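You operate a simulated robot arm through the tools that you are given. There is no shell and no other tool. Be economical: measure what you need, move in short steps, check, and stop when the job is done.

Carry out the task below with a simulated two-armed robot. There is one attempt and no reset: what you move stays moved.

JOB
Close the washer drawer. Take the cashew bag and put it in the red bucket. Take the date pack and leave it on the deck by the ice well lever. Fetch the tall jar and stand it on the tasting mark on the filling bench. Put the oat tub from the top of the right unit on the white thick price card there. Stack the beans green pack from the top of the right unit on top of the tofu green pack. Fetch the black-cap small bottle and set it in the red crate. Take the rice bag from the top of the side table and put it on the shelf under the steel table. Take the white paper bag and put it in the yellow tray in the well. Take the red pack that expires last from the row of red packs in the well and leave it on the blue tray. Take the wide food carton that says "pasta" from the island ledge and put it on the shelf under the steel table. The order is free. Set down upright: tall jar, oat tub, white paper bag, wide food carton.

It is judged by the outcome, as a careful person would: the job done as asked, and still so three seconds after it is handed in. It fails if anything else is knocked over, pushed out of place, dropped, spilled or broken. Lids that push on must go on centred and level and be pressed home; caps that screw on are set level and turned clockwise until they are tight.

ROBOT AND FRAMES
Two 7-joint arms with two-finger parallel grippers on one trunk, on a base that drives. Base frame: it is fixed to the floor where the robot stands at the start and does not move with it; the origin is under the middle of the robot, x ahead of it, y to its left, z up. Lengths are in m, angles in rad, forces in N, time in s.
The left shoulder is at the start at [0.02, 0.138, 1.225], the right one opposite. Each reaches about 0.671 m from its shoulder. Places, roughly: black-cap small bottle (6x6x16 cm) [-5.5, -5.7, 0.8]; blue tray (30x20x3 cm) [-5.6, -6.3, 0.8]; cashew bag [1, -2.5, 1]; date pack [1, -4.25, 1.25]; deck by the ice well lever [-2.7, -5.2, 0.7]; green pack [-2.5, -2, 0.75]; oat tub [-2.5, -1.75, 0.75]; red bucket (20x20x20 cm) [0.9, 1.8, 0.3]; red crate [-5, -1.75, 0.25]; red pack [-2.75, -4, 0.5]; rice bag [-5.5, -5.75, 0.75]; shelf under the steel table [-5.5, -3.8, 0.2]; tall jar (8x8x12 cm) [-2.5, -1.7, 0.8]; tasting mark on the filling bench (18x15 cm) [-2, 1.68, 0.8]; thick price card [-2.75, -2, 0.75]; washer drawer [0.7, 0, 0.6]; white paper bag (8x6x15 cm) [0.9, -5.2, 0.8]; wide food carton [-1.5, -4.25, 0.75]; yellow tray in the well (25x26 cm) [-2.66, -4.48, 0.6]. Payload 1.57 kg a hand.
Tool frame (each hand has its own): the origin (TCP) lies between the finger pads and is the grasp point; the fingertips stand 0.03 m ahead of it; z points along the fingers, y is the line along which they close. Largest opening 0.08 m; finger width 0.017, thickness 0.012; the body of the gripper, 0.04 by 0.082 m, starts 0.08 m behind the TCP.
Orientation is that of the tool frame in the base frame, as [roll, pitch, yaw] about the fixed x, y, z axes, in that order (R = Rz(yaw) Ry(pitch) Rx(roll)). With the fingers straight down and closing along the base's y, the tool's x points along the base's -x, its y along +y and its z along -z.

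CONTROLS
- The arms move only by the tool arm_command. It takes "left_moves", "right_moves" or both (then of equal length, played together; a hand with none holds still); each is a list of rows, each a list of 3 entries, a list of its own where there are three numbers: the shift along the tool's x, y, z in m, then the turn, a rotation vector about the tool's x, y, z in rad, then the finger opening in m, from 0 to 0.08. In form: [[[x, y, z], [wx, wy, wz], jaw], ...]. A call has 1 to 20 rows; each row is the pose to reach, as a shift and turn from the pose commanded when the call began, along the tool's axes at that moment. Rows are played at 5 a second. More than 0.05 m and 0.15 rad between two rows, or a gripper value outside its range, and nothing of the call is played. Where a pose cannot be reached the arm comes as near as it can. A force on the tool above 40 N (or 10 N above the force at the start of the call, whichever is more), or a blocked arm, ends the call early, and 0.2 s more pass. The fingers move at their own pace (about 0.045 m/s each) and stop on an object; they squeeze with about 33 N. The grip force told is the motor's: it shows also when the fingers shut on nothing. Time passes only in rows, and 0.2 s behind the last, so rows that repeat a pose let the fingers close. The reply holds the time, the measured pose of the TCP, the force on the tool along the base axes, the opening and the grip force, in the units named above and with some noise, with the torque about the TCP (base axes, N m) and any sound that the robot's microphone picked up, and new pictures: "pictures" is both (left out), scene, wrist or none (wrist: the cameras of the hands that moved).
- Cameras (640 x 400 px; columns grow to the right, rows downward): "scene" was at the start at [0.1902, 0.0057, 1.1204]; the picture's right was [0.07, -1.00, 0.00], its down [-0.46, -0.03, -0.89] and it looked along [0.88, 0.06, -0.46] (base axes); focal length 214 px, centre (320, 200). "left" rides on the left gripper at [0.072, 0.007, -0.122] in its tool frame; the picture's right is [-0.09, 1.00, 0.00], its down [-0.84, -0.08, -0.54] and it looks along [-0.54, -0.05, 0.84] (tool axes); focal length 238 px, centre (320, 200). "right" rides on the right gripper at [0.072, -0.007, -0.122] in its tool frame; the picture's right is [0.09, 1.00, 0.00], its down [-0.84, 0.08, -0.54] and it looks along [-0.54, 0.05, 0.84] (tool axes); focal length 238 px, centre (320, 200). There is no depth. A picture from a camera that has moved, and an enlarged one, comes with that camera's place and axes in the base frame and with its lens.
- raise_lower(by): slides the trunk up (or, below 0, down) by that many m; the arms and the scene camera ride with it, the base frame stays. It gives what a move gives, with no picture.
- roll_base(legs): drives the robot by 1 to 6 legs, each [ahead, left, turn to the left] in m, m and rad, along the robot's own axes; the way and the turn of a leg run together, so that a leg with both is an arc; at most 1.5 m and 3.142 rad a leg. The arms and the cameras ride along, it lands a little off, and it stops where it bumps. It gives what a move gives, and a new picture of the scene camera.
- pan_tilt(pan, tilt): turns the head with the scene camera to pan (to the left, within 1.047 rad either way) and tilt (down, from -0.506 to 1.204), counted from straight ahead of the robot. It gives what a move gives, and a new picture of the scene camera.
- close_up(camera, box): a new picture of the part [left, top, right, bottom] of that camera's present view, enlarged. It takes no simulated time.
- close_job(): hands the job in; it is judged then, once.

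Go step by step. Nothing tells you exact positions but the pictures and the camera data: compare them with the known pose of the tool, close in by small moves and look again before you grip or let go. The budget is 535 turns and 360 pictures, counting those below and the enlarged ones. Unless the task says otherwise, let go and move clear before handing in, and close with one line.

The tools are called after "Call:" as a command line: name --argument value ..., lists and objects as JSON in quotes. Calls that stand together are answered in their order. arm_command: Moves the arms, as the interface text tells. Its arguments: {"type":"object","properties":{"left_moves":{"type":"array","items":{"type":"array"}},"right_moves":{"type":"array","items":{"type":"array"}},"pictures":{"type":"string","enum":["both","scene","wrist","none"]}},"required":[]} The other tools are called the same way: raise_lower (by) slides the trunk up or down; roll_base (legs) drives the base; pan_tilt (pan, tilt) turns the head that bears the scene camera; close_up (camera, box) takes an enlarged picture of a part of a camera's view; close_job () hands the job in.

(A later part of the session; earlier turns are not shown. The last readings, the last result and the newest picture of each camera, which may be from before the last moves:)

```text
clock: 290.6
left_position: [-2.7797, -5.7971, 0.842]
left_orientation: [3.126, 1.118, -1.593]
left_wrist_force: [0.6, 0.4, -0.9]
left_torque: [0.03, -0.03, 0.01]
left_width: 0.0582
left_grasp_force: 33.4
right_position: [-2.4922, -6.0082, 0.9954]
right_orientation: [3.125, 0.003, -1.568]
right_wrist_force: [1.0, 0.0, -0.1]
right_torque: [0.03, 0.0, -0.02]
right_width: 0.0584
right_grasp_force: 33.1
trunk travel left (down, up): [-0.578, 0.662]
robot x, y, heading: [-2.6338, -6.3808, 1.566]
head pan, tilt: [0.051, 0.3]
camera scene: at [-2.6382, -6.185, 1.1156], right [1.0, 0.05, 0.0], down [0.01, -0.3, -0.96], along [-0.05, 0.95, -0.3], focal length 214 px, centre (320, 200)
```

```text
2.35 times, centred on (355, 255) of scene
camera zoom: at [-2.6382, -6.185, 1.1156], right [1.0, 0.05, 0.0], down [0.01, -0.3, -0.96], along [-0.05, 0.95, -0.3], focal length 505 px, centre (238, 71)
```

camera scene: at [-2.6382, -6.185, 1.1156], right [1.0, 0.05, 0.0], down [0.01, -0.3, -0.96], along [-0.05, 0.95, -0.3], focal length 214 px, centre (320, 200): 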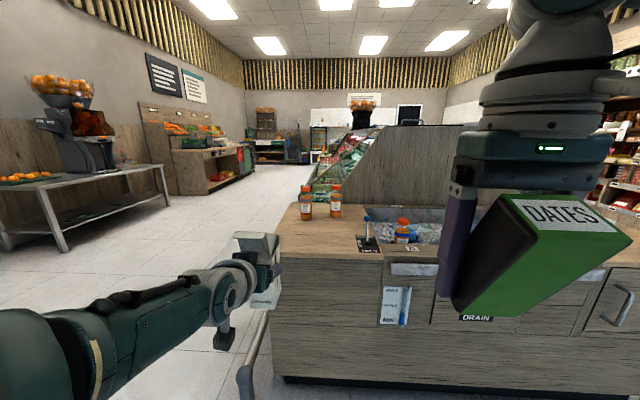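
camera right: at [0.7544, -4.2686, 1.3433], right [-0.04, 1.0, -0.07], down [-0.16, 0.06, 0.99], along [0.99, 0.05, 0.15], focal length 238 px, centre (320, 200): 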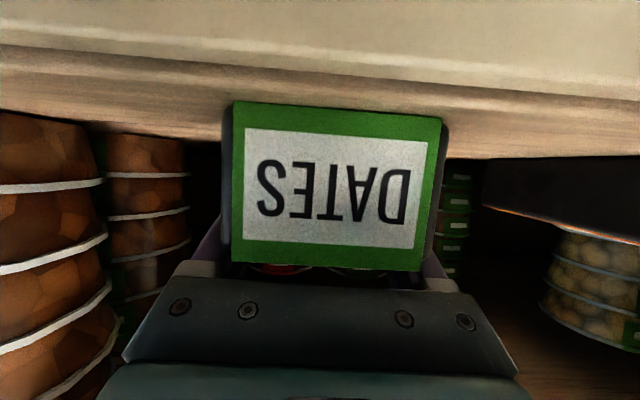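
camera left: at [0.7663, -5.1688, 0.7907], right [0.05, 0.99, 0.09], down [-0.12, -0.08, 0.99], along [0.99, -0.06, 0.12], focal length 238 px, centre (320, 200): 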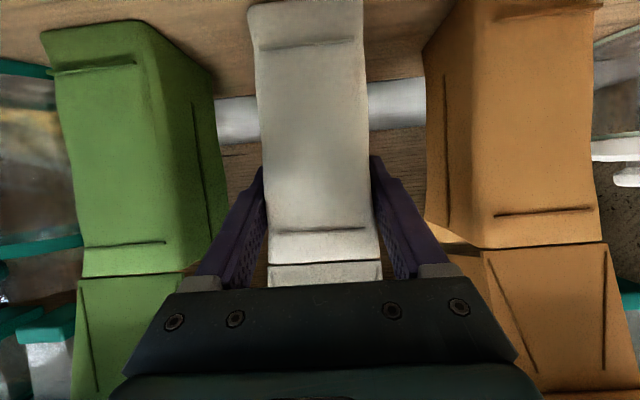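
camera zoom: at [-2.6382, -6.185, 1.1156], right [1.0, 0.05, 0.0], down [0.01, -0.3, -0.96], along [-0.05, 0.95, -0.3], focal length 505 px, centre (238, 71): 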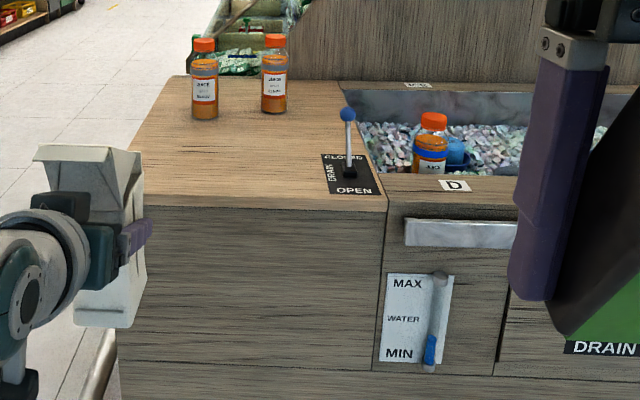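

I'll place the pack on the wooden deck just left of the drain lever. First I'll raise the left arm, lower the trunk, and swing the right hand forward so the pack is level.

Call:
arm_command --left_moves '[[[-0.036, 0, -0.017], [0, 0, 0], 0], [[-0.072, 0, -0.035], [0, 0, 0], 0], [[-0.108, 0, -0.052], [0, 0, 0], 0], [[-0.144, 0, -0.07], [0, 0, 0], 0], [[-0.18, 0, -0.087], [0, 0, 0], 0]]' --pictures "none"

Call:
raise_lower --by -0.2

Call:
arm_command --right_moves '[[[-0.029, 0, 0], [0, -0.138, 0], 0], [[-0.058, 0, 0], [0, -0.276, 0], 0], [[-0.087, 0, 0], [0, -0.414, 0], 0], [[-0.116, 0, 0], [0, -0.552, 0], 0], [[-0.145, 0, 0], [0, -0.69, 0], 0], [[-0.174, 0, 0], [0, -0.828, 0], 0], [[-0.203, 0, 0], [0, -0.966, 0], 0], [[-0.232, 0, 0], [0, -1.1, 0], 0]]' --pictures "scene"

```text
clock: 291.8
left_position: [-2.7776, -5.7966, 1.0425]
left_orientation: [3.126, 1.117, -1.594]
left_wrist_force: [0.2, 0.1, -0.4]
left_torque: [0.0, 0.03, -0.03]
left_width: 0.0584
left_grasp_force: 33.2
right_position: [-2.4928, -6.0082, 0.9956]
right_orientation: [3.125, 0.005, -1.571]
right_wrist_force: [0.1, 0.1, -1.2]
right_torque: [-0.01, 0.02, -0.04]
right_width: 0.0586
right_grasp_force: 33.1
trunk travel left (down, up): [-0.578, 0.662]
robot x, y, heading: [-2.6311, -6.3769, 1.57]
head pan, tilt: [0.051, 0.3]
```

```text
clock: 293.9
left_position: [-2.7785, -5.7978, 0.8429]
left_orientation: [3.126, 1.116, -1.594]
left_wrist_force: [0.0, -0.6, -1.1]
left_torque: [-0.01, -0.03, -0.01]
left_width: 0.0584
left_grasp_force: 32.2
right_position: [-2.492, -6.0079, 0.7953]
right_orientation: [3.126, 0.003, -1.57]
right_wrist_force: [-1.0, -0.7, -1.0]
right_torque: [0.05, 0.02, 0.03]
right_width: 0.0588
right_grasp_force: 33.0
trunk travel left (down, up): [-0.378, 0.862]
robot x, y, heading: [-2.633, -6.3779, 1.568]
head pan, tilt: [0.051, 0.3]
```

```text
clock: 295.7
left_position: [-2.7783, -5.7969, 0.8417]
left_orientation: [3.123, 1.119, -1.597]
left_wrist_force: [0.9, -0.7, -0.8]
left_torque: [0.01, -0.04, 0.02]
left_width: 0.0579
left_grasp_force: 32.9
right_position: [-2.4925, -5.7762, 0.7969]
right_orientation: [3.104, 1.106, -1.604]
right_wrist_force: [-0.2, 0.8, -0.9]
right_torque: [0.02, 0.02, -0.03]
right_width: 0.0587
right_grasp_force: 32.9
trunk travel left (down, up): [-0.378, 0.862]
robot x, y, heading: [-2.6349, -6.3766, 1.567]
head pan, tilt: [0.051, 0.3]
camera scene: at [-2.6386, -6.1849, 0.9156], right [1.0, 0.05, 0.0], down [0.01, -0.3, -0.96], along [-0.05, 0.95, -0.3], focal length 214 px, centre (320, 200)
```

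scene: 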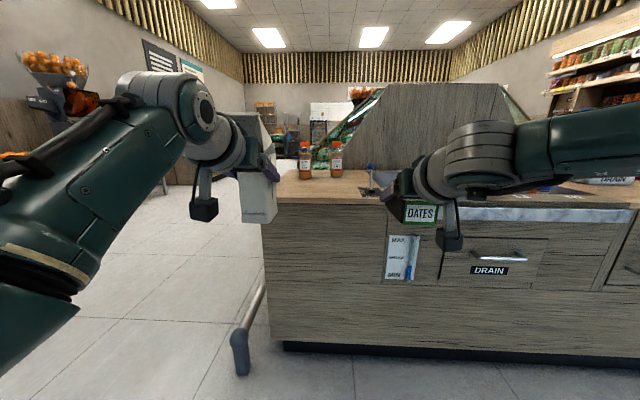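

Deck height comes out at z≈0.735, front edge y≈−5.59. I'll bring the pack over the spot at (−2.64, −5.44).

Call:
roll_base --legs '[[0, 0.147, 0.003], [0.33, 0, 0]]'

Call:
close_up --camera "right" --box '[0, 0, 640, 400]'

```text
clock: 298.9
left_position: [-2.9249, -5.4726, 0.8409]
left_orientation: [3.126, 1.116, -1.594]
left_wrist_force: [0.6, 0.2, -0.7]
left_torque: [-0.06, -0.01, -0.02]
left_width: 0.0582
left_grasp_force: 33.3
right_position: [-2.6403, -5.4492, 0.7963]
right_orientation: [3.105, 1.102, -1.6]
right_wrist_force: [1.1, 0.7, -1.2]
right_torque: [0.02, 0.01, 0.03]
right_width: 0.0585
right_grasp_force: 33.1
trunk travel left (down, up): [-0.378, 0.862]
robot x, y, heading: [-2.7807, -6.0514, 1.573]
head pan, tilt: [0.051, 0.3]
camera scene: at [-2.7849, -5.8594, 0.9156], right [1.0, 0.05, 0.0], down [0.01, -0.3, -0.96], along [-0.05, 0.95, -0.3], focal length 214 px, centre (320, 200)
```

scene: 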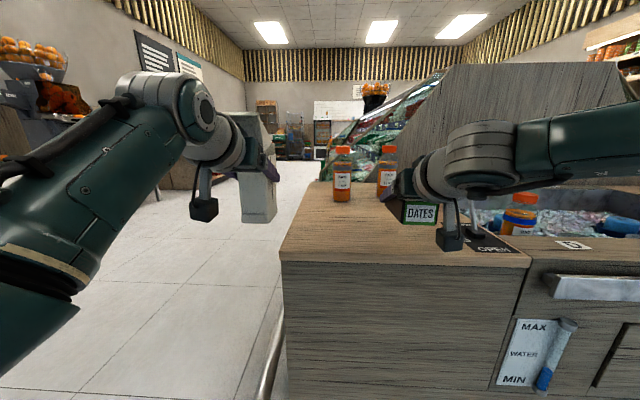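

```text
1.00 times, centred on (320, 200) of right (not enlarged: the box is as wide or as high as the picture)
camera zoom: at [-2.6324, -5.5924, 0.7875], right [-1.0, -0.04, -0.07], down [-0.06, -0.11, 0.99], along [-0.05, 0.99, 0.1], focal length 238 px, centre (320, 200)
```

zoom: 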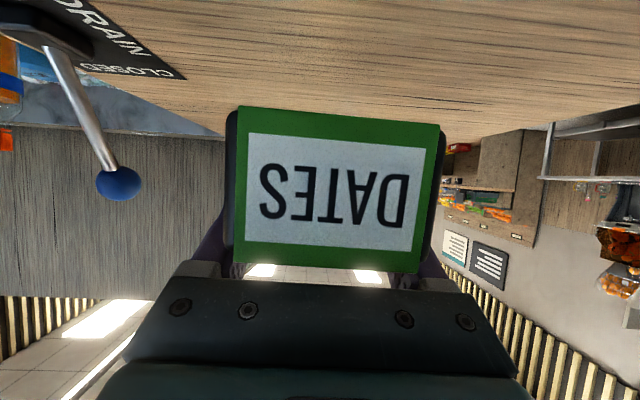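

The pack is over the free deck spot, clear of the lever. I'll lower gently until contact.

Call:
raise_lower --by -0.02

Call:
raise_lower --by -0.008

Call:
close_up --camera "right" --box '[0, 0, 640, 400]'

```text
clock: 299.5
left_position: [-2.925, -5.4714, 0.821]
left_orientation: [3.125, 1.117, -1.594]
left_wrist_force: [0.3, 0.4, 0.5]
left_torque: [0.0, -0.03, 0.01]
left_width: 0.0581
left_grasp_force: 32.7
right_position: [-2.6398, -5.4507, 0.7773]
right_orientation: [3.105, 1.102, -1.6]
right_wrist_force: [-0.8, 0.0, -1.2]
right_torque: [-0.01, -0.01, -0.03]
right_width: 0.0587
right_grasp_force: 32.8
trunk travel left (down, up): [-0.358, 0.882]
robot x, y, heading: [-2.7767, -6.0533, 1.568]
head pan, tilt: [0.051, 0.3]
```

```text
clock: 300.1
left_position: [-2.9249, -5.4713, 0.8151]
left_orientation: [3.126, 1.117, -1.593]
left_wrist_force: [0.1, 0.5, 0.0]
left_torque: [0.0, -0.01, 0.0]
left_width: 0.0582
left_grasp_force: 33.1
right_position: [-2.6406, -5.4498, 0.769]
right_orientation: [3.106, 1.103, -1.602]
right_wrist_force: [0.0, 0.2, -0.9]
right_torque: [0.02, 0.0, 0.01]
right_width: 0.0586
right_grasp_force: 32.9
trunk travel left (down, up): [-0.35, 0.89]
robot x, y, heading: [-2.7761, -6.05, 1.567]
head pan, tilt: [0.051, 0.3]
```

```text
1.00 times, centred on (320, 200) of right (not enlarged: the box is as wide or as high as the picture)
camera zoom: at [-2.6323, -5.5925, 0.7594], right [-1.0, -0.04, -0.07], down [-0.06, -0.11, 0.99], along [-0.05, 0.99, 0.1], focal length 238 px, centre (320, 200)
```

zoom: 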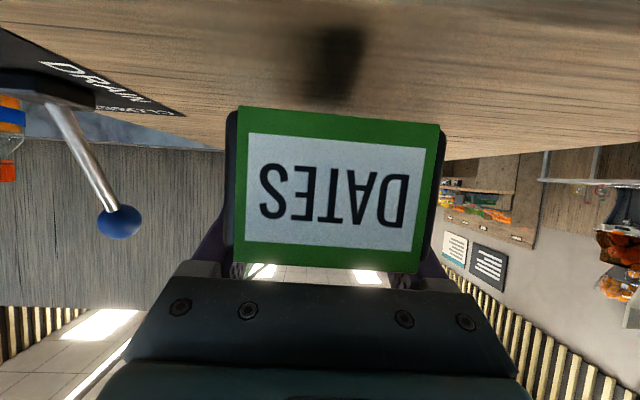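

The hand camera is close above the deck edge, so I'll back up 3 cm and continue lowering.

Call:
roll_base --legs '[[-0.028, 0, 0]]'

Call:
raise_lower --by -0.006

Call:
raise_lower --by -0.005

```text
clock: 300.9
left_position: [-2.925, -5.5001, 0.8137]
left_orientation: [3.126, 1.118, -1.594]
left_wrist_force: [0.1, -0.6, -0.2]
left_torque: [0.04, 0.0, -0.04]
left_width: 0.0581
left_grasp_force: 33.1
right_position: [-2.6396, -5.4785, 0.7685]
right_orientation: [3.105, 1.103, -1.6]
right_wrist_force: [0.3, -0.4, -0.4]
right_torque: [0.04, -0.03, -0.01]
right_width: 0.0586
right_grasp_force: 33.1
trunk travel left (down, up): [-0.35, 0.89]
robot x, y, heading: [-2.7829, -6.0863, 1.567]
head pan, tilt: [0.051, 0.3]
camera scene: at [-2.7849, -5.8874, 0.8876], right [1.0, 0.05, 0.0], down [0.01, -0.3, -0.96], along [-0.05, 0.95, -0.3], focal length 214 px, centre (320, 200)
```

scene: 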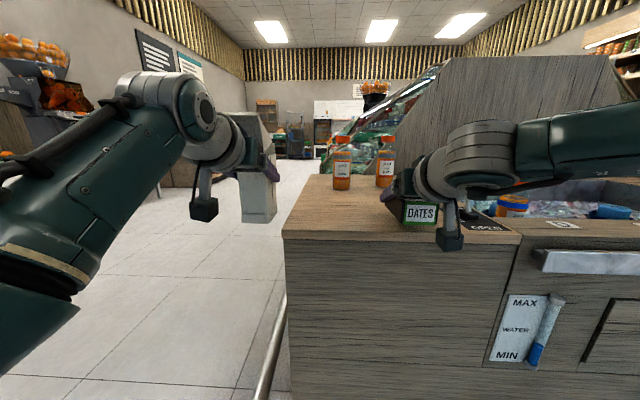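

```text
clock: 301.5
left_position: [-2.9252, -5.5002, 0.8074]
left_orientation: [3.126, 1.117, -1.593]
left_wrist_force: [0.2, 0.0, -0.8]
left_torque: [-0.01, -0.01, 0.02]
left_width: 0.0581
left_grasp_force: 33.0
right_position: [-2.6387, -5.4783, 0.7628]
right_orientation: [3.107, 1.103, -1.6]
right_wrist_force: [0.7, 0.5, -0.9]
right_torque: [0.02, 0.01, 0.01]
right_width: 0.0585
right_grasp_force: 32.7
trunk travel left (down, up): [-0.344, 0.896]
robot x, y, heading: [-2.7802, -6.0833, 1.569]
head pan, tilt: [0.051, 0.3]
```

```text
clock: 302.0
left_position: [-2.925, -5.4994, 0.8018]
left_orientation: [3.127, 1.117, -1.594]
left_wrist_force: [-0.1, 0.8, 0.3]
left_torque: [0.0, 0.04, 0.01]
left_width: 0.0581
left_grasp_force: 33.2
right_position: [-2.6399, -5.4785, 0.7574]
right_orientation: [3.107, 1.102, -1.601]
right_wrist_force: [-0.2, 0.2, -1.3]
right_torque: [-0.01, -0.01, -0.03]
right_width: 0.0584
right_grasp_force: 33.1
trunk travel left (down, up): [-0.339, 0.901]
robot x, y, heading: [-2.7778, -6.0763, 1.565]
head pan, tilt: [0.051, 0.3]
```

No contact yet; I'll continue in small steps.

Call:
raise_lower --by -0.008

Call:
raise_lower --by -0.006

Call:
raise_lower --by -0.006

Call:
close_up --camera "scene" --box '[330, 150, 530, 290]'

```text
clock: 302.6
left_position: [-2.9249, -5.4988, 0.796]
left_orientation: [3.126, 1.117, -1.593]
left_wrist_force: [0.7, 0.3, -0.2]
left_torque: [0.01, 0.02, -0.01]
left_width: 0.0581
left_grasp_force: 32.9
right_position: [-2.6399, -5.4778, 0.7493]
right_orientation: [3.104, 1.104, -1.602]
right_wrist_force: [0.3, -0.1, -0.1]
right_torque: [0.09, -0.06, -0.02]
right_width: 0.0586
right_grasp_force: 33.0
trunk travel left (down, up): [-0.331, 0.909]
robot x, y, heading: [-2.7788, -6.0782, 1.567]
head pan, tilt: [0.051, 0.3]
```

```text
clock: 303.1
left_position: [-2.9239, -5.4981, 0.7903]
left_orientation: [3.125, 1.118, -1.591]
left_wrist_force: [0.7, 0.3, -0.5]
left_torque: [-0.01, 0.0, 0.0]
left_width: 0.0578
left_grasp_force: 33.1
right_position: [-2.639, -5.4751, 0.7472]
right_orientation: [3.105, 1.112, -1.599]
right_wrist_force: [-1.6, -5.7, 20.0]
right_torque: [0.53, -0.46, -0.07]
right_width: 0.0589
right_grasp_force: 32.9
trunk travel left (down, up): [-0.325, 0.915]
robot x, y, heading: [-2.7804, -6.0802, 1.571]
head pan, tilt: [0.051, 0.3]
```

```text
clock: 303.7
left_position: [-2.9245, -5.497, 0.7841]
left_orientation: [3.128, 1.119, -1.592]
left_wrist_force: [-0.6, -0.9, -0.7]
left_torque: [-0.01, 0.0, 0.0]
left_width: 0.0581
left_grasp_force: 33.1
right_position: [-2.6402, -5.4748, 0.7406]
right_orientation: [3.106, 1.109, -1.602]
right_wrist_force: [0.0, -5.4, 26.8]
right_torque: [-0.44, -0.36, 0.11]
right_width: 0.0586
right_grasp_force: 32.7
trunk travel left (down, up): [-0.319, 0.921]
robot x, y, heading: [-2.7786, -6.0805, 1.577]
head pan, tilt: [0.051, 0.3]
```

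```text
2.86 times, centred on (430, 220) of scene
camera zoom: at [-2.7842, -5.8853, 0.8571], right [1.0, 0.05, 0.0], down [0.02, -0.29, -0.96], along [-0.05, 0.95, -0.29], focal length 613 px, centre (6, 143)
```

zoom: 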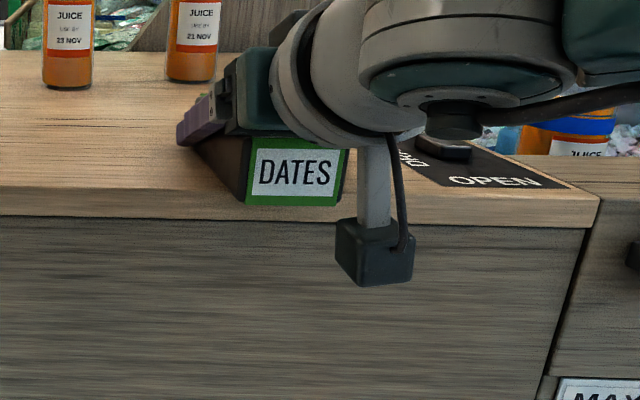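

The pack is resting on the deck. I'll open the fingers, lift slightly and back away.

Call:
arm_command --right_moves '[[[0, 0, 0], [0, 0, 0], 0.04], [[0, 0, 0], [0, 0, 0], 0.08], [[0, 0, 0], [0, 0, 0], 0.08], [[0, 0, 0], [0, 0, 0], 0.08]]' --pictures "none"

Call:
raise_lower --by 0.015

Call:
roll_base --legs '[[-0.12, 0, 0], [-0.2, 0, 0]]'

```text
clock: 304.7
left_position: [-2.9284, -5.4971, 0.7859]
left_orientation: [3.122, 1.118, -1.598]
left_wrist_force: [0.8, 1.0, -0.4]
left_torque: [0.01, 0.01, -0.03]
left_width: 0.0581
left_grasp_force: 33.2
right_position: [-2.6445, -5.4761, 0.7417]
right_orientation: [3.099, 1.11, -1.6]
right_wrist_force: [-11.9, -6.2, 25.9]
right_torque: [0.48, -0.71, 0.33]
right_width: 0.0693
right_grasp_force: 0.1
trunk travel left (down, up): [-0.319, 0.921]
robot x, y, heading: [-2.7769, -6.081, 1.573]
head pan, tilt: [0.051, 0.3]
```

```text
clock: 305.3
left_position: [-2.9247, -5.4972, 0.7986]
left_orientation: [3.125, 1.119, -1.593]
left_wrist_force: [0.2, 0.6, 0.3]
left_torque: [0.0, 0.03, 0.0]
left_width: 0.0584
left_grasp_force: 32.9
right_position: [-2.6385, -5.4787, 0.7515]
right_orientation: [3.107, 1.1, -1.603]
right_wrist_force: [0.0, 0.6, -0.6]
right_torque: [-0.01, -0.03, 0.0]
right_width: 0.0801
right_grasp_force: 0.1
trunk travel left (down, up): [-0.334, 0.906]
robot x, y, heading: [-2.779, -6.0769, 1.571]
head pan, tilt: [0.051, 0.3]
```

```text
clock: 307.8
left_position: [-2.9254, -5.8203, 0.7972]
left_orientation: [3.126, 1.119, -1.593]
left_wrist_force: [-0.3, -0.5, 0.0]
left_torque: [0.03, -0.02, -0.03]
left_width: 0.058
left_grasp_force: 33.1
right_position: [-2.6399, -5.7979, 0.7532]
right_orientation: [3.104, 1.102, -1.602]
right_wrist_force: [-0.8, 0.9, 0.0]
right_torque: [0.0, -0.04, 0.01]
right_width: 0.08
right_grasp_force: 0.1
trunk travel left (down, up): [-0.334, 0.906]
robot x, y, heading: [-2.7793, -6.398, 1.57]
head pan, tilt: [0.051, 0.3]
camera scene: at [-2.7851, -6.207, 0.8716], right [1.0, 0.05, 0.0], down [0.01, -0.3, -0.96], along [-0.05, 0.95, -0.3], focal length 214 px, centre (320, 200)
```

scene: 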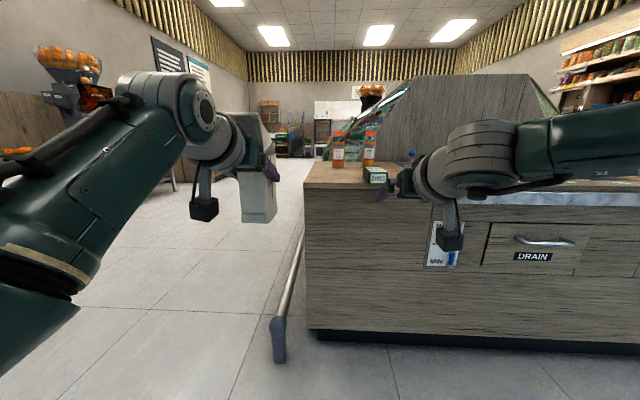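

The date pack sits on the deck. Next, I'll go to the west side of the island for the yellow tray.

Call:
roll_base --legs '[[0, 1.0, 0], [1.0, 0, 0], [0.9, 0, 0], [0, 0, -1.57]]'

Call:
raise_lower --by 0.25

Call:
pan_tilt --pan 0.0 --tilt 0.45

```text
clock: 325.9
left_position: [-3.1906, -4.3617, 0.7986]
left_orientation: [3.127, 1.12, 3.114]
left_wrist_force: [0.3, 0.1, -0.4]
left_torque: [-0.03, 0.02, 0.01]
left_width: 0.0581
left_grasp_force: 32.9
right_position: [-3.1705, -4.6475, 0.7537]
right_orientation: [3.106, 1.105, 3.109]
right_wrist_force: [0.7, -0.3, -0.1]
right_torque: [-0.02, 0.0, 0.01]
right_width: 0.08
right_grasp_force: 0.1
trunk travel left (down, up): [-0.334, 0.906]
robot x, y, heading: [-3.7706, -4.5063, 0.002]
head pan, tilt: [0.051, 0.3]
camera scene: at [-3.5791, -4.5024, 0.8716], right [0.05, -1.0, 0.0], down [-0.3, -0.01, -0.96], along [0.95, 0.04, -0.3], focal length 214 px, centre (320, 200)
```

scene: 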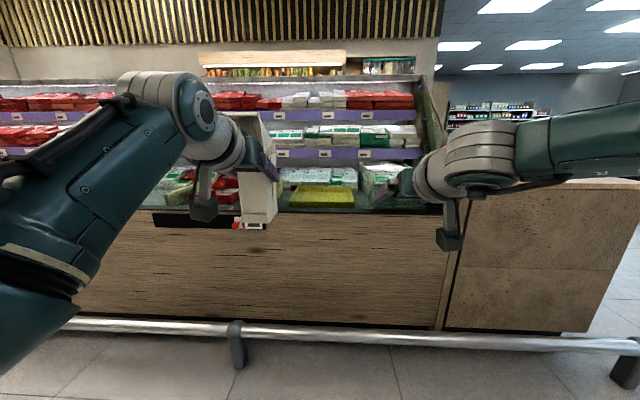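

```text
clock: 328.4
left_position: [-3.1907, -4.3625, 1.0479]
left_orientation: [3.125, 1.117, 3.115]
left_wrist_force: [-0.2, 0.1, -0.8]
left_torque: [0.04, -0.04, 0.02]
left_width: 0.0581
left_grasp_force: 33.4
right_position: [-3.17, -4.6482, 1.0031]
right_orientation: [3.105, 1.105, 3.109]
right_wrist_force: [-0.3, -0.1, -0.1]
right_torque: [-0.01, -0.04, -0.02]
right_width: 0.0799
right_grasp_force: 0.1
trunk travel left (down, up): [-0.584, 0.656]
robot x, y, heading: [-3.7716, -4.505, -0.001]
head pan, tilt: [0.051, 0.3]
```

```text
clock: 329.1
left_position: [-3.1906, -4.3635, 1.0489]
left_orientation: [3.127, 1.119, 3.116]
left_wrist_force: [-0.1, -0.2, -0.2]
left_torque: [0.01, 0.02, -0.05]
left_width: 0.0579
left_grasp_force: 32.8
right_position: [-3.1706, -4.6477, 1.0024]
right_orientation: [3.105, 1.104, 3.107]
right_wrist_force: [0.0, 0.0, -0.3]
right_torque: [0.05, 0.02, 0.03]
right_width: 0.0799
right_grasp_force: 0.0
trunk travel left (down, up): [-0.584, 0.656]
robot x, y, heading: [-3.7752, -4.5039, -0.005]
head pan, tilt: [0.0, 0.45]
camera scene: at [-3.5805, -4.507, 1.1077], right [0.0, -1.0, 0.0], down [-0.43, 0.0, -0.9], along [0.9, 0.0, -0.43], focal length 214 px, centre (320, 200)
```

scene: 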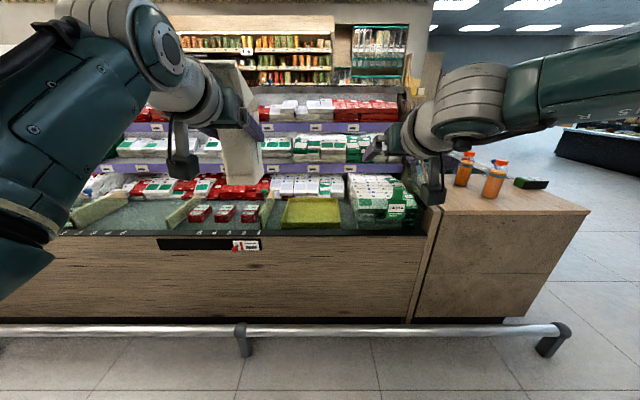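

This is the open side of the case: the yellow tray and a short row of red packs lie in the front well. I'll zoom in.

Call:
close_up --camera "scene" --box '[150, 140, 450, 260]'

Call:
close_up --camera "scene" --box '[170, 180, 280, 260]'

```text
2.13 times, centred on (300, 200) of scene
camera zoom: at [-3.5805, -4.507, 1.1077], right [0.0, -1.0, 0.0], down [-0.43, 0.0, -0.9], along [0.9, 0.0, -0.43], focal length 458 px, centre (363, 200)
```

zoom: 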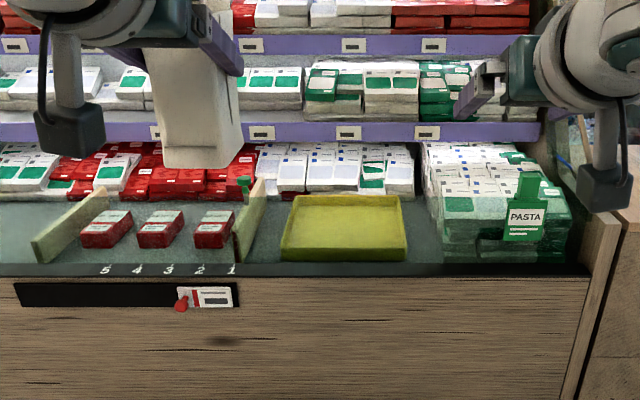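

```text
5.00 times, centred on (225, 220) of scene
camera zoom: at [-3.5805, -4.507, 1.1077], right [0.0, -1.0, 0.0], down [-0.43, 0.0, -0.9], along [0.9, 0.0, -0.43], focal length 1072 px, centre (795, 100)
```

zoom: 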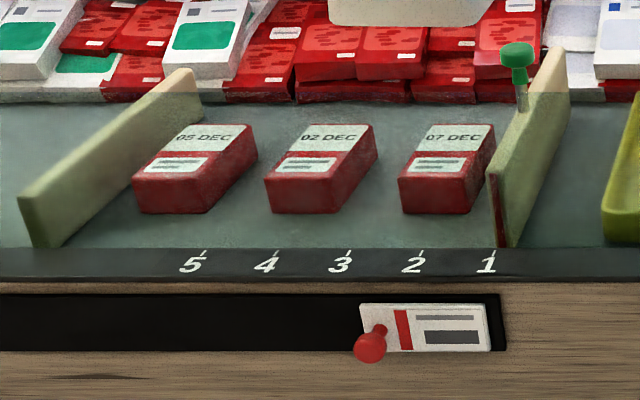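

The packs read 05, 02 and 07 DEC, so the 07 DEC one (rightmost) expires last. I'll tuck the right arm, extend the left a little, and turn right so the left arm leads over the yellow tray.

Call:
arm_command --right_moves '[[[0.012, 0, -0.026], [0, 0.138, 0], 0.08], [[0.024, 0, -0.052], [0, 0.276, 0], 0.08], [[0.036, 0, -0.078], [0, 0.414, 0], 0.08], [[0.048, 0, -0.104], [0, 0.552, 0], 0.08], [[0.06, 0, -0.13], [0, 0.69, 0], 0.08], [[0.072, 0, -0.156], [0, 0.828, 0], 0.08], [[0.084, 0, -0.182], [0, 0.966, 0], 0.08], [[0.096, 0, -0.208], [0, 1.1, 0], 0.08]]' --left_moves '[[[-0.003, 0, 0.005], [0, 0, 0], 0], [[-0.005, 0, 0.01], [0, 0, 0], 0], [[-0.008, 0, 0.015], [0, 0, 0], 0], [[-0.01, 0, 0.02], [0, 0, 0], 0], [[-0.013, 0, 0.025], [0, 0, 0], 0], [[-0.015, 0, 0.03], [0, 0, 0], 0], [[-0.018, 0, 0.035], [0, 0, 0], 0], [[-0.02, 0, 0.04], [0, 0, 0], 0]]' --pictures "none"

Call:
roll_base --legs '[[0, 0.23, 0], [0, 0, -0.6]]'

Call:
pan_tilt --pan 0.45 --tilt 0.5

```text
clock: 330.9
left_position: [-3.1452, -4.3624, 1.0481]
left_orientation: [3.126, 1.118, 3.119]
left_wrist_force: [0.1, 0.2, -0.4]
left_torque: [-0.02, 0.01, 0.0]
left_width: 0.0579
left_grasp_force: 32.7
right_position: [-3.3988, -4.6461, 1.0112]
right_orientation: [3.127, 0.002, 3.141]
right_wrist_force: [0.4, -0.4, -0.3]
right_torque: [0.0, -0.01, -0.02]
right_width: 0.0798
right_grasp_force: 0.0
trunk travel left (down, up): [-0.584, 0.656]
robot x, y, heading: [-3.7731, -4.5036, -0.004]
head pan, tilt: [0.0, 0.45]
```

```text
clock: 334.3
left_position: [-3.1727, -4.5092, 1.0484]
left_orientation: [3.125, 1.119, 2.518]
left_wrist_force: [0.3, 0.4, 0.7]
left_torque: [0.0, 0.0, 0.02]
left_width: 0.058
left_grasp_force: 33.2
right_position: [-3.5422, -4.6002, 1.0113]
right_orientation: [3.127, 0.002, 2.541]
right_wrist_force: [0.3, -0.8, -0.5]
right_torque: [-0.02, -0.02, -0.01]
right_width: 0.0801
right_grasp_force: 0.0
trunk travel left (down, up): [-0.584, 0.656]
robot x, y, heading: [-3.7709, -4.2753, -0.6]
head pan, tilt: [0.0, 0.45]
camera scene: at [-3.6132, -4.3837, 1.1077], right [-0.57, -0.82, 0.0], down [-0.36, 0.25, -0.9], along [0.74, -0.51, -0.44], focal length 214 px, centre (320, 200)
```

scene: 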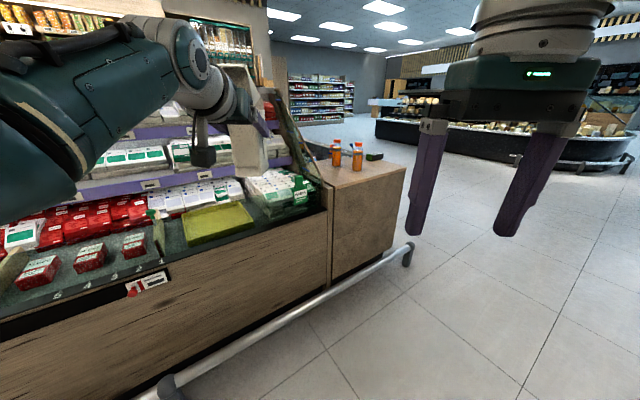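

```text
clock: 335.2
left_position: [-3.1725, -4.5088, 1.0493]
left_orientation: [3.127, 1.12, 2.519]
left_wrist_force: [0.0, -0.3, -0.5]
left_torque: [-0.02, 0.01, -0.01]
left_width: 0.058
left_grasp_force: 32.5
right_position: [-3.542, -4.6011, 1.0108]
right_orientation: [3.125, 0.003, 2.542]
right_wrist_force: [-0.5, -1.2, -0.3]
right_torque: [-0.01, 0.02, 0.02]
right_width: 0.0801
right_grasp_force: 0.0
trunk travel left (down, up): [-0.584, 0.656]
robot x, y, heading: [-3.7729, -4.2748, -0.599]
head pan, tilt: [0.45, 0.499]
camera scene: at [-3.599, -4.3454, 1.1032], right [-0.15, -0.99, 0.0], down [-0.47, 0.07, -0.88], along [0.87, -0.13, -0.48], focal length 214 px, centre (320, 200)
```

scene: 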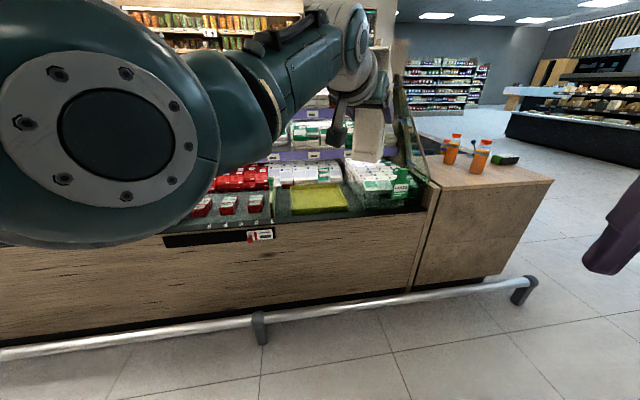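

The tray centre is at about (−2.685, −4.47). I'll drive until the bag is nearly above it and look again.

Call:
roll_base --legs '[[0.34, 0.27, 0]]'

Call:
close_up --camera "left" --box '[0, 0, 640, 400]'

```text
clock: 337.9
left_position: [-2.7381, -4.4775, 1.0483]
left_orientation: [3.127, 1.12, 2.515]
left_wrist_force: [-0.4, 0.1, -0.1]
left_torque: [0.01, -0.04, 0.02]
left_width: 0.0583
left_grasp_force: 33.3
right_position: [-3.1079, -4.5684, 1.01]
right_orientation: [3.126, 0.003, 2.542]
right_wrist_force: [-0.5, 0.1, 0.4]
right_torque: [0.02, 0.01, 0.03]
right_width: 0.0799
right_grasp_force: 0.0
trunk travel left (down, up): [-0.584, 0.656]
robot x, y, heading: [-3.3362, -4.2419, -0.605]
head pan, tilt: [0.45, 0.499]
camera scene: at [-3.1644, -4.3129, 1.1032], right [-0.15, -0.99, 0.0], down [-0.47, 0.07, -0.88], along [0.87, -0.13, -0.48], focal length 214 px, centre (320, 200)
```

scene: 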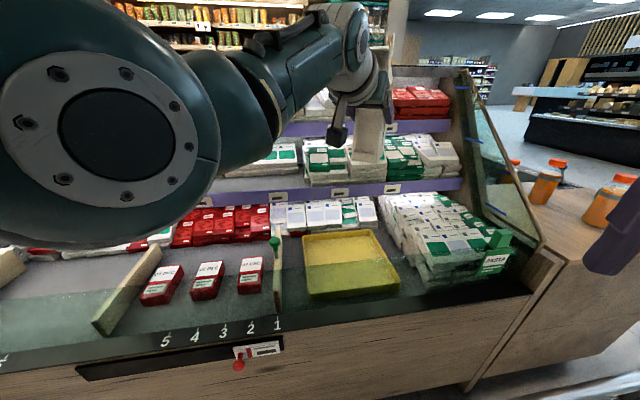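

```text
1.00 times, centred on (320, 200) of left (not enlarged: the box is as wide or as high as the picture)
camera zoom: at [-2.8501, -4.3923, 1.0375], right [0.6, 0.79, 0.09], down [-0.15, 0.0, 0.99], along [0.78, -0.61, 0.12], focal length 238 px, centre (320, 200)
```

zoom: 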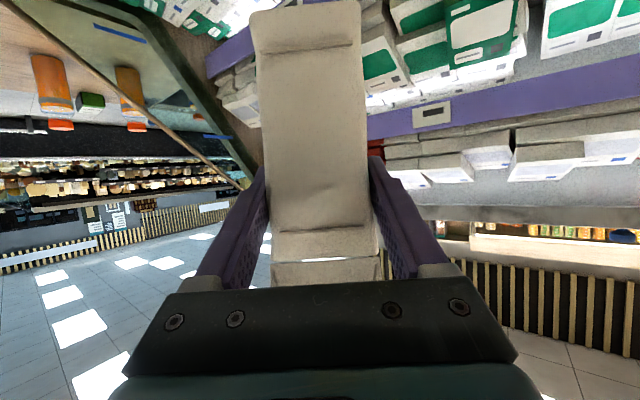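

The tray spans x −2.81 to −2.56, y −4.58 to −4.33, and the shelf above it starts at x −2.59. I'll nudge into place and lower most of the way.

Call:
roll_base --legs '[[0.013, 0.03, 0]]'

Call:
raise_lower --by -0.28

Call:
close_up --camera "scene" --box '[160, 80, 560, 330]'

Call:
close_up --camera "left" --box '[0, 0, 640, 400]'

```text
clock: 338.7
left_position: [-2.7099, -4.4595, 1.0483]
left_orientation: [3.127, 1.12, 2.518]
left_wrist_force: [-0.5, -0.5, -0.4]
left_torque: [-0.02, -0.02, -0.01]
left_width: 0.0581
left_grasp_force: 32.7
right_position: [-3.0804, -4.5513, 1.0097]
right_orientation: [3.124, 0.004, 2.542]
right_wrist_force: [0.4, 0.3, -0.4]
right_torque: [-0.02, -0.01, 0.02]
right_width: 0.0798
right_grasp_force: 0.0
trunk travel left (down, up): [-0.584, 0.656]
robot x, y, heading: [-3.3059, -4.2218, -0.607]
head pan, tilt: [0.45, 0.499]
camera scene: at [-3.1368, -4.2959, 1.1032], right [-0.15, -0.99, 0.0], down [-0.47, 0.07, -0.88], along [0.87, -0.13, -0.48], focal length 214 px, centre (320, 200)
```

scene: 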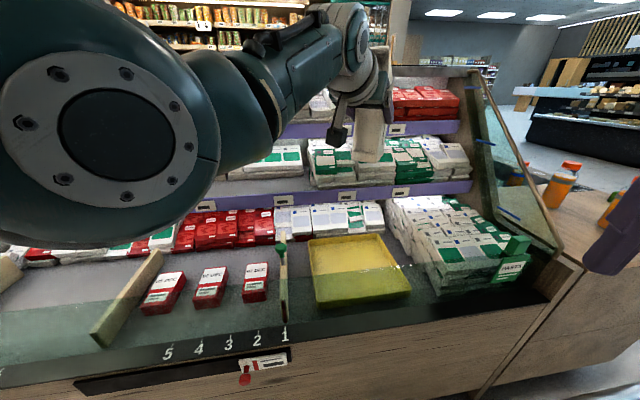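

```text
clock: 341.6
left_position: [-2.7125, -4.4593, 0.7704]
left_orientation: [3.125, 1.119, 2.516]
left_wrist_force: [-5.2, 2.9, 11.3]
left_torque: [1.0, 1.44, 0.14]
left_width: 0.058
left_grasp_force: 33.4
right_position: [-3.0793, -4.5496, 0.73]
right_orientation: [3.127, 0.003, 2.54]
right_wrist_force: [0.2, -0.6, 0.6]
right_torque: [0.0, 0.05, -0.04]
right_width: 0.0801
right_grasp_force: 0.1
trunk travel left (down, up): [-0.304, 0.936]
robot x, y, heading: [-3.3075, -4.2214, -0.6]
head pan, tilt: [0.45, 0.499]
```

```text
1.60 times, centred on (360, 205) of scene
camera zoom: at [-3.1372, -4.2956, 0.8234], right [-0.15, -0.99, 0.0], down [-0.47, 0.07, -0.88], along [0.87, -0.13, -0.48], focal length 343 px, centre (256, 192)
```

zoom: 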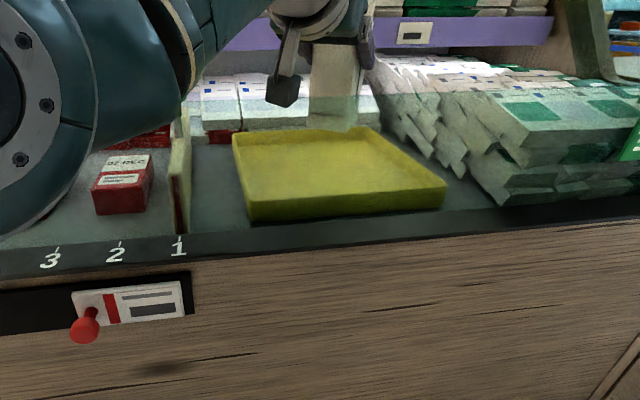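

```text
1.00 times, centred on (320, 200) of left (not enlarged: the box is as wide or as high as the picture)
camera zoom: at [-2.8229, -4.3754, 0.7585], right [0.6, 0.79, 0.09], down [-0.15, 0.0, 0.99], along [0.78, -0.61, 0.12], focal length 238 px, centre (320, 200)
```

zoom: 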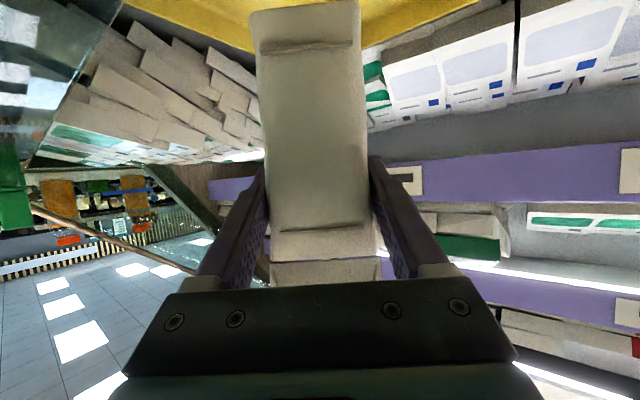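

Contact came early: the hand camera touched the top of a glass front panel (about x −2.80, z 0.74). I'll raise again and swing the hand more sideways (parallel to the glass) so that it crosses the glass higher up.

Call:
raise_lower --by 0.2

Call:
arm_command --left_moves '[[[-0.002, 0.003, 0.004], [0.108, 0, 0.052], 0], [[-0.004, 0.006, 0.008], [0.216, 0, 0.105], 0], [[-0.006, 0.009, 0.012], [0.324, 0, 0.157], 0], [[-0.008, 0.012, 0.016], [0.432, 0, 0.21], 0], [[-0.0106, 0.0176, 0.0219], [0.54, 0, 0.262], 0]]' --pictures "both"

```text
clock: 343.7
left_position: [-2.7105, -4.461, 0.9696]
left_orientation: [3.126, 1.118, 2.516]
left_wrist_force: [0.4, 0.1, -1.3]
left_torque: [0.0, -0.03, 0.0]
left_width: 0.0585
left_grasp_force: 33.2
right_position: [-3.0809, -4.5508, 0.9297]
right_orientation: [3.128, 0.004, 2.542]
right_wrist_force: [-1.1, 0.0, -0.1]
right_torque: [-0.01, 0.03, 0.01]
right_width: 0.0799
right_grasp_force: 0.1
trunk travel left (down, up): [-0.504, 0.736]
robot x, y, heading: [-3.3087, -4.228, -0.605]
head pan, tilt: [0.45, 0.499]
```

```text
clock: 344.9
left_position: [-2.7099, -4.4528, 0.9644]
left_orientation: [3.127, 1.116, 1.916]
left_wrist_force: [-0.5, 0.6, 0.6]
left_torque: [-0.01, -0.01, -0.03]
left_width: 0.0583
left_grasp_force: 32.7
left hand out of reach, approached as far as the arm can: row 5
right_position: [-3.0789, -4.5512, 0.9301]
right_orientation: [3.123, 0.004, 2.541]
right_wrist_force: [-0.2, 0.4, -0.2]
right_torque: [0.02, 0.02, -0.01]
right_width: 0.0802
right_grasp_force: 0.0
trunk travel left (down, up): [-0.504, 0.736]
robot x, y, heading: [-3.3104, -4.2266, -0.605]
head pan, tilt: [0.45, 0.499]
camera scene: at [-3.1366, -4.2954, 1.0232], right [-0.15, -0.99, 0.0], down [-0.47, 0.07, -0.88], along [0.87, -0.13, -0.48], focal length 214 px, centre (320, 200)
camera left: at [-2.7536, -4.3194, 0.9542], right [0.95, 0.31, 0.09], down [-0.12, 0.08, 0.99], along [0.3, -0.95, 0.11], focal length 238 px, centre (320, 200)
```

scene: 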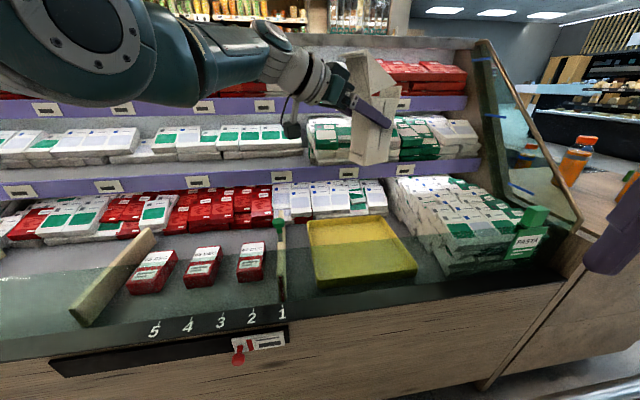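
left: 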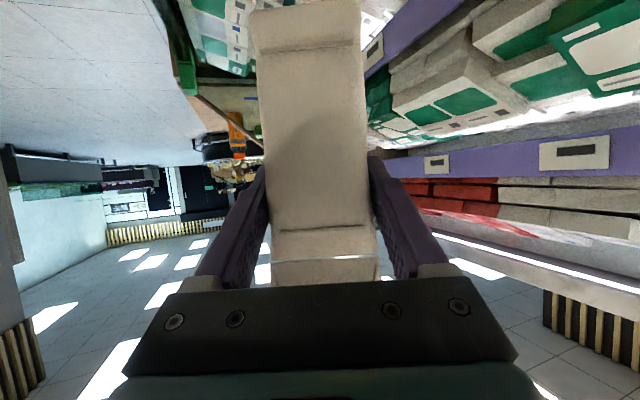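

Now the hand is nearly parallel to the glass. I'll shift 3 cm inward and lower most of the way.

Call:
roll_base --legs '[[0.022, 0.016, 0]]'

Call:
raise_lower --by -0.2

Call:
close_up --camera "scene" --box '[160, 80, 560, 330]'

Call:
close_up --camera "left" --box '[0, 0, 640, 400]'

```text
clock: 345.8
left_position: [-2.6833, -4.4513, 0.9648]
left_orientation: [3.129, 1.114, 1.919]
left_wrist_force: [0.0, 0.1, -0.1]
left_torque: [0.01, 0.02, -0.04]
left_width: 0.0583
left_grasp_force: 33.5
right_position: [-3.053, -4.5512, 0.931]
right_orientation: [3.125, 0.006, 2.542]
right_wrist_force: [-0.2, 0.3, -0.7]
right_torque: [-0.03, 0.01, -0.02]
right_width: 0.0801
right_grasp_force: 0.1
trunk travel left (down, up): [-0.504, 0.736]
robot x, y, heading: [-3.2803, -4.2259, -0.6]
head pan, tilt: [0.45, 0.499]
camera scene: at [-3.1095, -4.2951, 1.0233], right [-0.15, -0.99, 0.0], down [-0.47, 0.07, -0.88], along [0.87, -0.13, -0.48], focal length 214 px, centre (320, 200)
```

scene: 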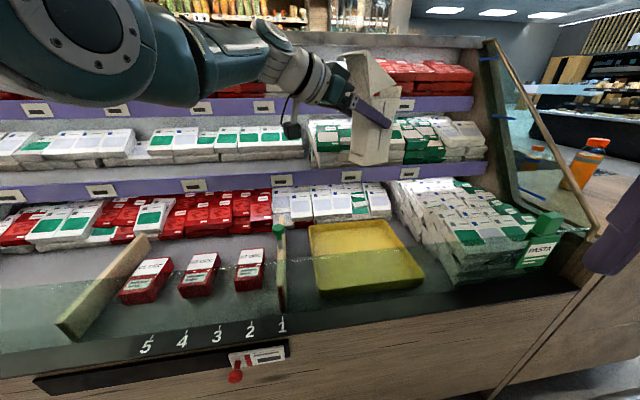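

```text
clock: 347.9
left_position: [-2.684, -4.4521, 0.764]
left_orientation: [3.13, 1.113, 1.92]
left_wrist_force: [0.3, 0.9, 0.0]
left_torque: [-0.02, -0.05, -0.03]
left_width: 0.058
left_grasp_force: 33.4
right_position: [-3.0529, -4.5503, 0.7303]
right_orientation: [3.126, 0.003, 2.542]
right_wrist_force: [-0.1, 0.1, -0.1]
right_torque: [-0.01, -0.02, 0.01]
right_width: 0.0797
right_grasp_force: 0.1
trunk travel left (down, up): [-0.304, 0.936]
robot x, y, heading: [-3.2797, -4.2194, -0.607]
head pan, tilt: [0.45, 0.499]
```

```text
1.60 times, centred on (360, 205) of scene
camera zoom: at [-3.1098, -4.2952, 0.8232], right [-0.15, -0.99, 0.0], down [-0.47, 0.07, -0.88], along [0.87, -0.13, -0.48], focal length 343 px, centre (256, 192)
```

zoom: 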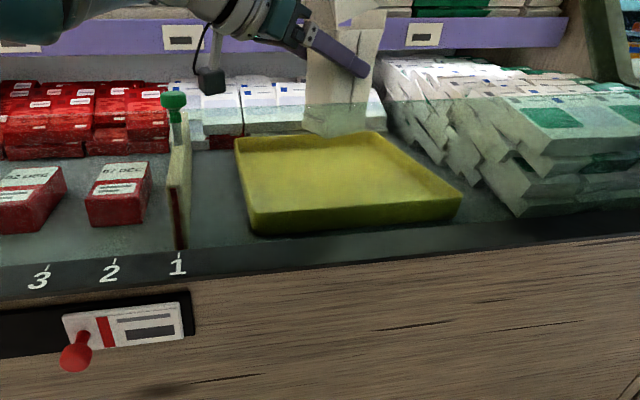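

```text
1.00 times, centred on (320, 200) of left (not enlarged: the box is as wide or as high as the picture)
camera zoom: at [-2.727, -4.3192, 0.7537], right [0.95, 0.31, 0.09], down [-0.12, 0.08, 0.99], along [0.3, -0.95, 0.11], focal length 238 px, centre (320, 200)
```

zoom: 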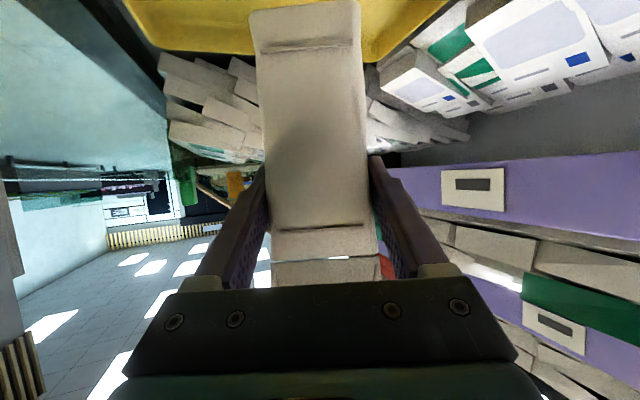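

Clear this time. I'll continue lowering in small steps until the bag touches the tray.

Call:
raise_lower --by -0.05

Call:
raise_lower --by -0.012

Call:
raise_lower --by -0.008

Call:
close_up --camera "scene" --box '[160, 80, 560, 330]'

```text
clock: 348.8
left_position: [-2.6847, -4.4522, 0.7138]
left_orientation: [3.131, 1.114, 1.92]
left_wrist_force: [-0.1, 0.5, -0.9]
left_torque: [0.01, 0.02, -0.02]
left_width: 0.0582
left_grasp_force: 32.9
right_position: [-3.0532, -4.5506, 0.6792]
right_orientation: [3.126, 0.003, 2.541]
right_wrist_force: [-0.9, 0.3, -0.2]
right_torque: [0.0, -0.03, -0.01]
right_width: 0.0799
right_grasp_force: 0.0
trunk travel left (down, up): [-0.254, 0.986]
robot x, y, heading: [-3.2815, -4.2272, -0.603]
head pan, tilt: [0.45, 0.499]
```

```text
clock: 349.4
left_position: [-2.6832, -4.4523, 0.7015]
left_orientation: [3.132, 1.114, 1.918]
left_wrist_force: [0.1, -0.8, -0.8]
left_torque: [0.01, -0.01, -0.01]
left_width: 0.058
left_grasp_force: 32.7
right_position: [-3.0527, -4.5498, 0.6673]
right_orientation: [3.127, 0.004, 2.541]
right_wrist_force: [-0.2, 1.2, 0.1]
right_torque: [0.02, 0.0, 0.04]
right_width: 0.08
right_grasp_force: 0.0
trunk travel left (down, up): [-0.242, 0.998]
robot x, y, heading: [-3.2846, -4.2236, -0.606]
head pan, tilt: [0.45, 0.499]
```

```text
clock: 350.0
left_position: [-2.6835, -4.4518, 0.6967]
left_orientation: [3.125, 1.118, 1.915]
left_wrist_force: [-0.5, 0.6, 0.3]
left_torque: [-0.02, 0.0, 0.0]
left_width: 0.058
left_grasp_force: 32.8
right_position: [-3.0538, -4.5502, 0.6595]
right_orientation: [3.126, 0.004, 2.54]
right_wrist_force: [0.0, 0.2, -0.4]
right_torque: [-0.02, -0.03, 0.03]
right_width: 0.0799
right_grasp_force: 0.1
trunk travel left (down, up): [-0.234, 1.006]
robot x, y, heading: [-3.2791, -4.2252, -0.605]
head pan, tilt: [0.45, 0.499]
```

```text
1.60 times, centred on (360, 205) of scene
camera zoom: at [-3.1101, -4.2949, 0.7536], right [-0.15, -0.99, 0.0], down [-0.47, 0.07, -0.88], along [0.87, -0.13, -0.48], focal length 343 px, centre (256, 192)
```

zoom: 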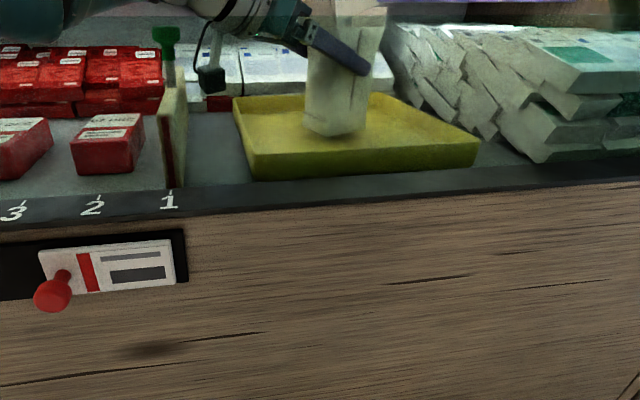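

The bag is inside the tray and close to the bottom. A bit more.

Call:
raise_lower --by -0.006

Call:
raise_lower --by -0.006

```text
clock: 350.6
left_position: [-2.6826, -4.4537, 0.7006]
left_orientation: [3.101, 1.13, 1.893]
left_wrist_force: [-0.2, 0.0, -0.8]
left_torque: [0.01, -0.03, -0.01]
left_width: 0.0583
left_grasp_force: 32.9
right_position: [-3.0537, -4.5498, 0.6539]
right_orientation: [3.124, 0.004, 2.541]
right_wrist_force: [-0.3, -0.6, -0.8]
right_torque: [0.0, 0.0, -0.03]
right_width: 0.0802
right_grasp_force: 0.1
trunk travel left (down, up): [-0.228, 1.012]
robot x, y, heading: [-3.279, -4.2215, -0.605]
head pan, tilt: [0.45, 0.499]
```

```text
clock: 351.1
left_position: [-2.6829, -4.453, 0.704]
left_orientation: [3.067, 1.146, 1.863]
left_wrist_force: [0.3, -0.8, -0.2]
left_torque: [0.0, 0.02, -0.02]
left_width: 0.0582
left_grasp_force: 33.5
right_position: [-3.0564, -4.5469, 0.6477]
right_orientation: [3.123, 0.001, 2.541]
right_wrist_force: [0.7, -0.2, 0.1]
right_torque: [-0.01, 0.02, -0.04]
right_width: 0.0802
right_grasp_force: 0.0
trunk travel left (down, up): [-0.222, 1.018]
robot x, y, heading: [-3.2814, -4.2265, -0.605]
head pan, tilt: [0.45, 0.499]
```

The forearm is resting on the glass edge, so lowering the trunk no longer helps. I'll raise the trunk 4 cm and lower the hand with the arm instead.

Call:
raise_lower --by 0.05

Call:
arm_command --left_moves '[[[0.009, 0, 0.0044], [0, 0, 0], 0], [[0.018, 0, 0.0087], [0, 0, 0], 0], [[0.027, 0, 0.013], [0, 0, 0], 0]]' --pictures "none"

```text
clock: 352.0
left_position: [-2.6827, -4.4517, 0.7305]
left_orientation: [3.132, 1.112, 1.922]
left_wrist_force: [-0.3, 0.0, -0.3]
left_torque: [0.04, 0.01, -0.02]
left_width: 0.0581
left_grasp_force: 32.5
right_position: [-3.0532, -4.5505, 0.6976]
right_orientation: [3.126, 0.003, 2.542]
right_wrist_force: [-0.4, 0.2, 0.0]
right_torque: [-0.02, 0.02, -0.01]
right_width: 0.0799
right_grasp_force: 0.1
trunk travel left (down, up): [-0.272, 0.968]
robot x, y, heading: [-3.2835, -4.2236, -0.604]
head pan, tilt: [0.45, 0.499]
```

```text
clock: 352.8
left_position: [-2.6846, -4.4523, 0.7021]
left_orientation: [3.128, 1.114, 1.922]
left_wrist_force: [-0.3, 0.2, 0.2]
left_torque: [0.05, -0.04, 0.01]
left_width: 0.0582
left_grasp_force: 33.5
right_position: [-3.053, -4.5508, 0.6988]
right_orientation: [3.126, 0.004, 2.542]
right_wrist_force: [0.4, -0.1, -0.7]
right_torque: [-0.01, -0.04, 0.0]
right_width: 0.08
right_grasp_force: 0.0
trunk travel left (down, up): [-0.272, 0.968]
robot x, y, heading: [-3.2806, -4.2212, -0.606]
head pan, tilt: [0.45, 0.499]
```

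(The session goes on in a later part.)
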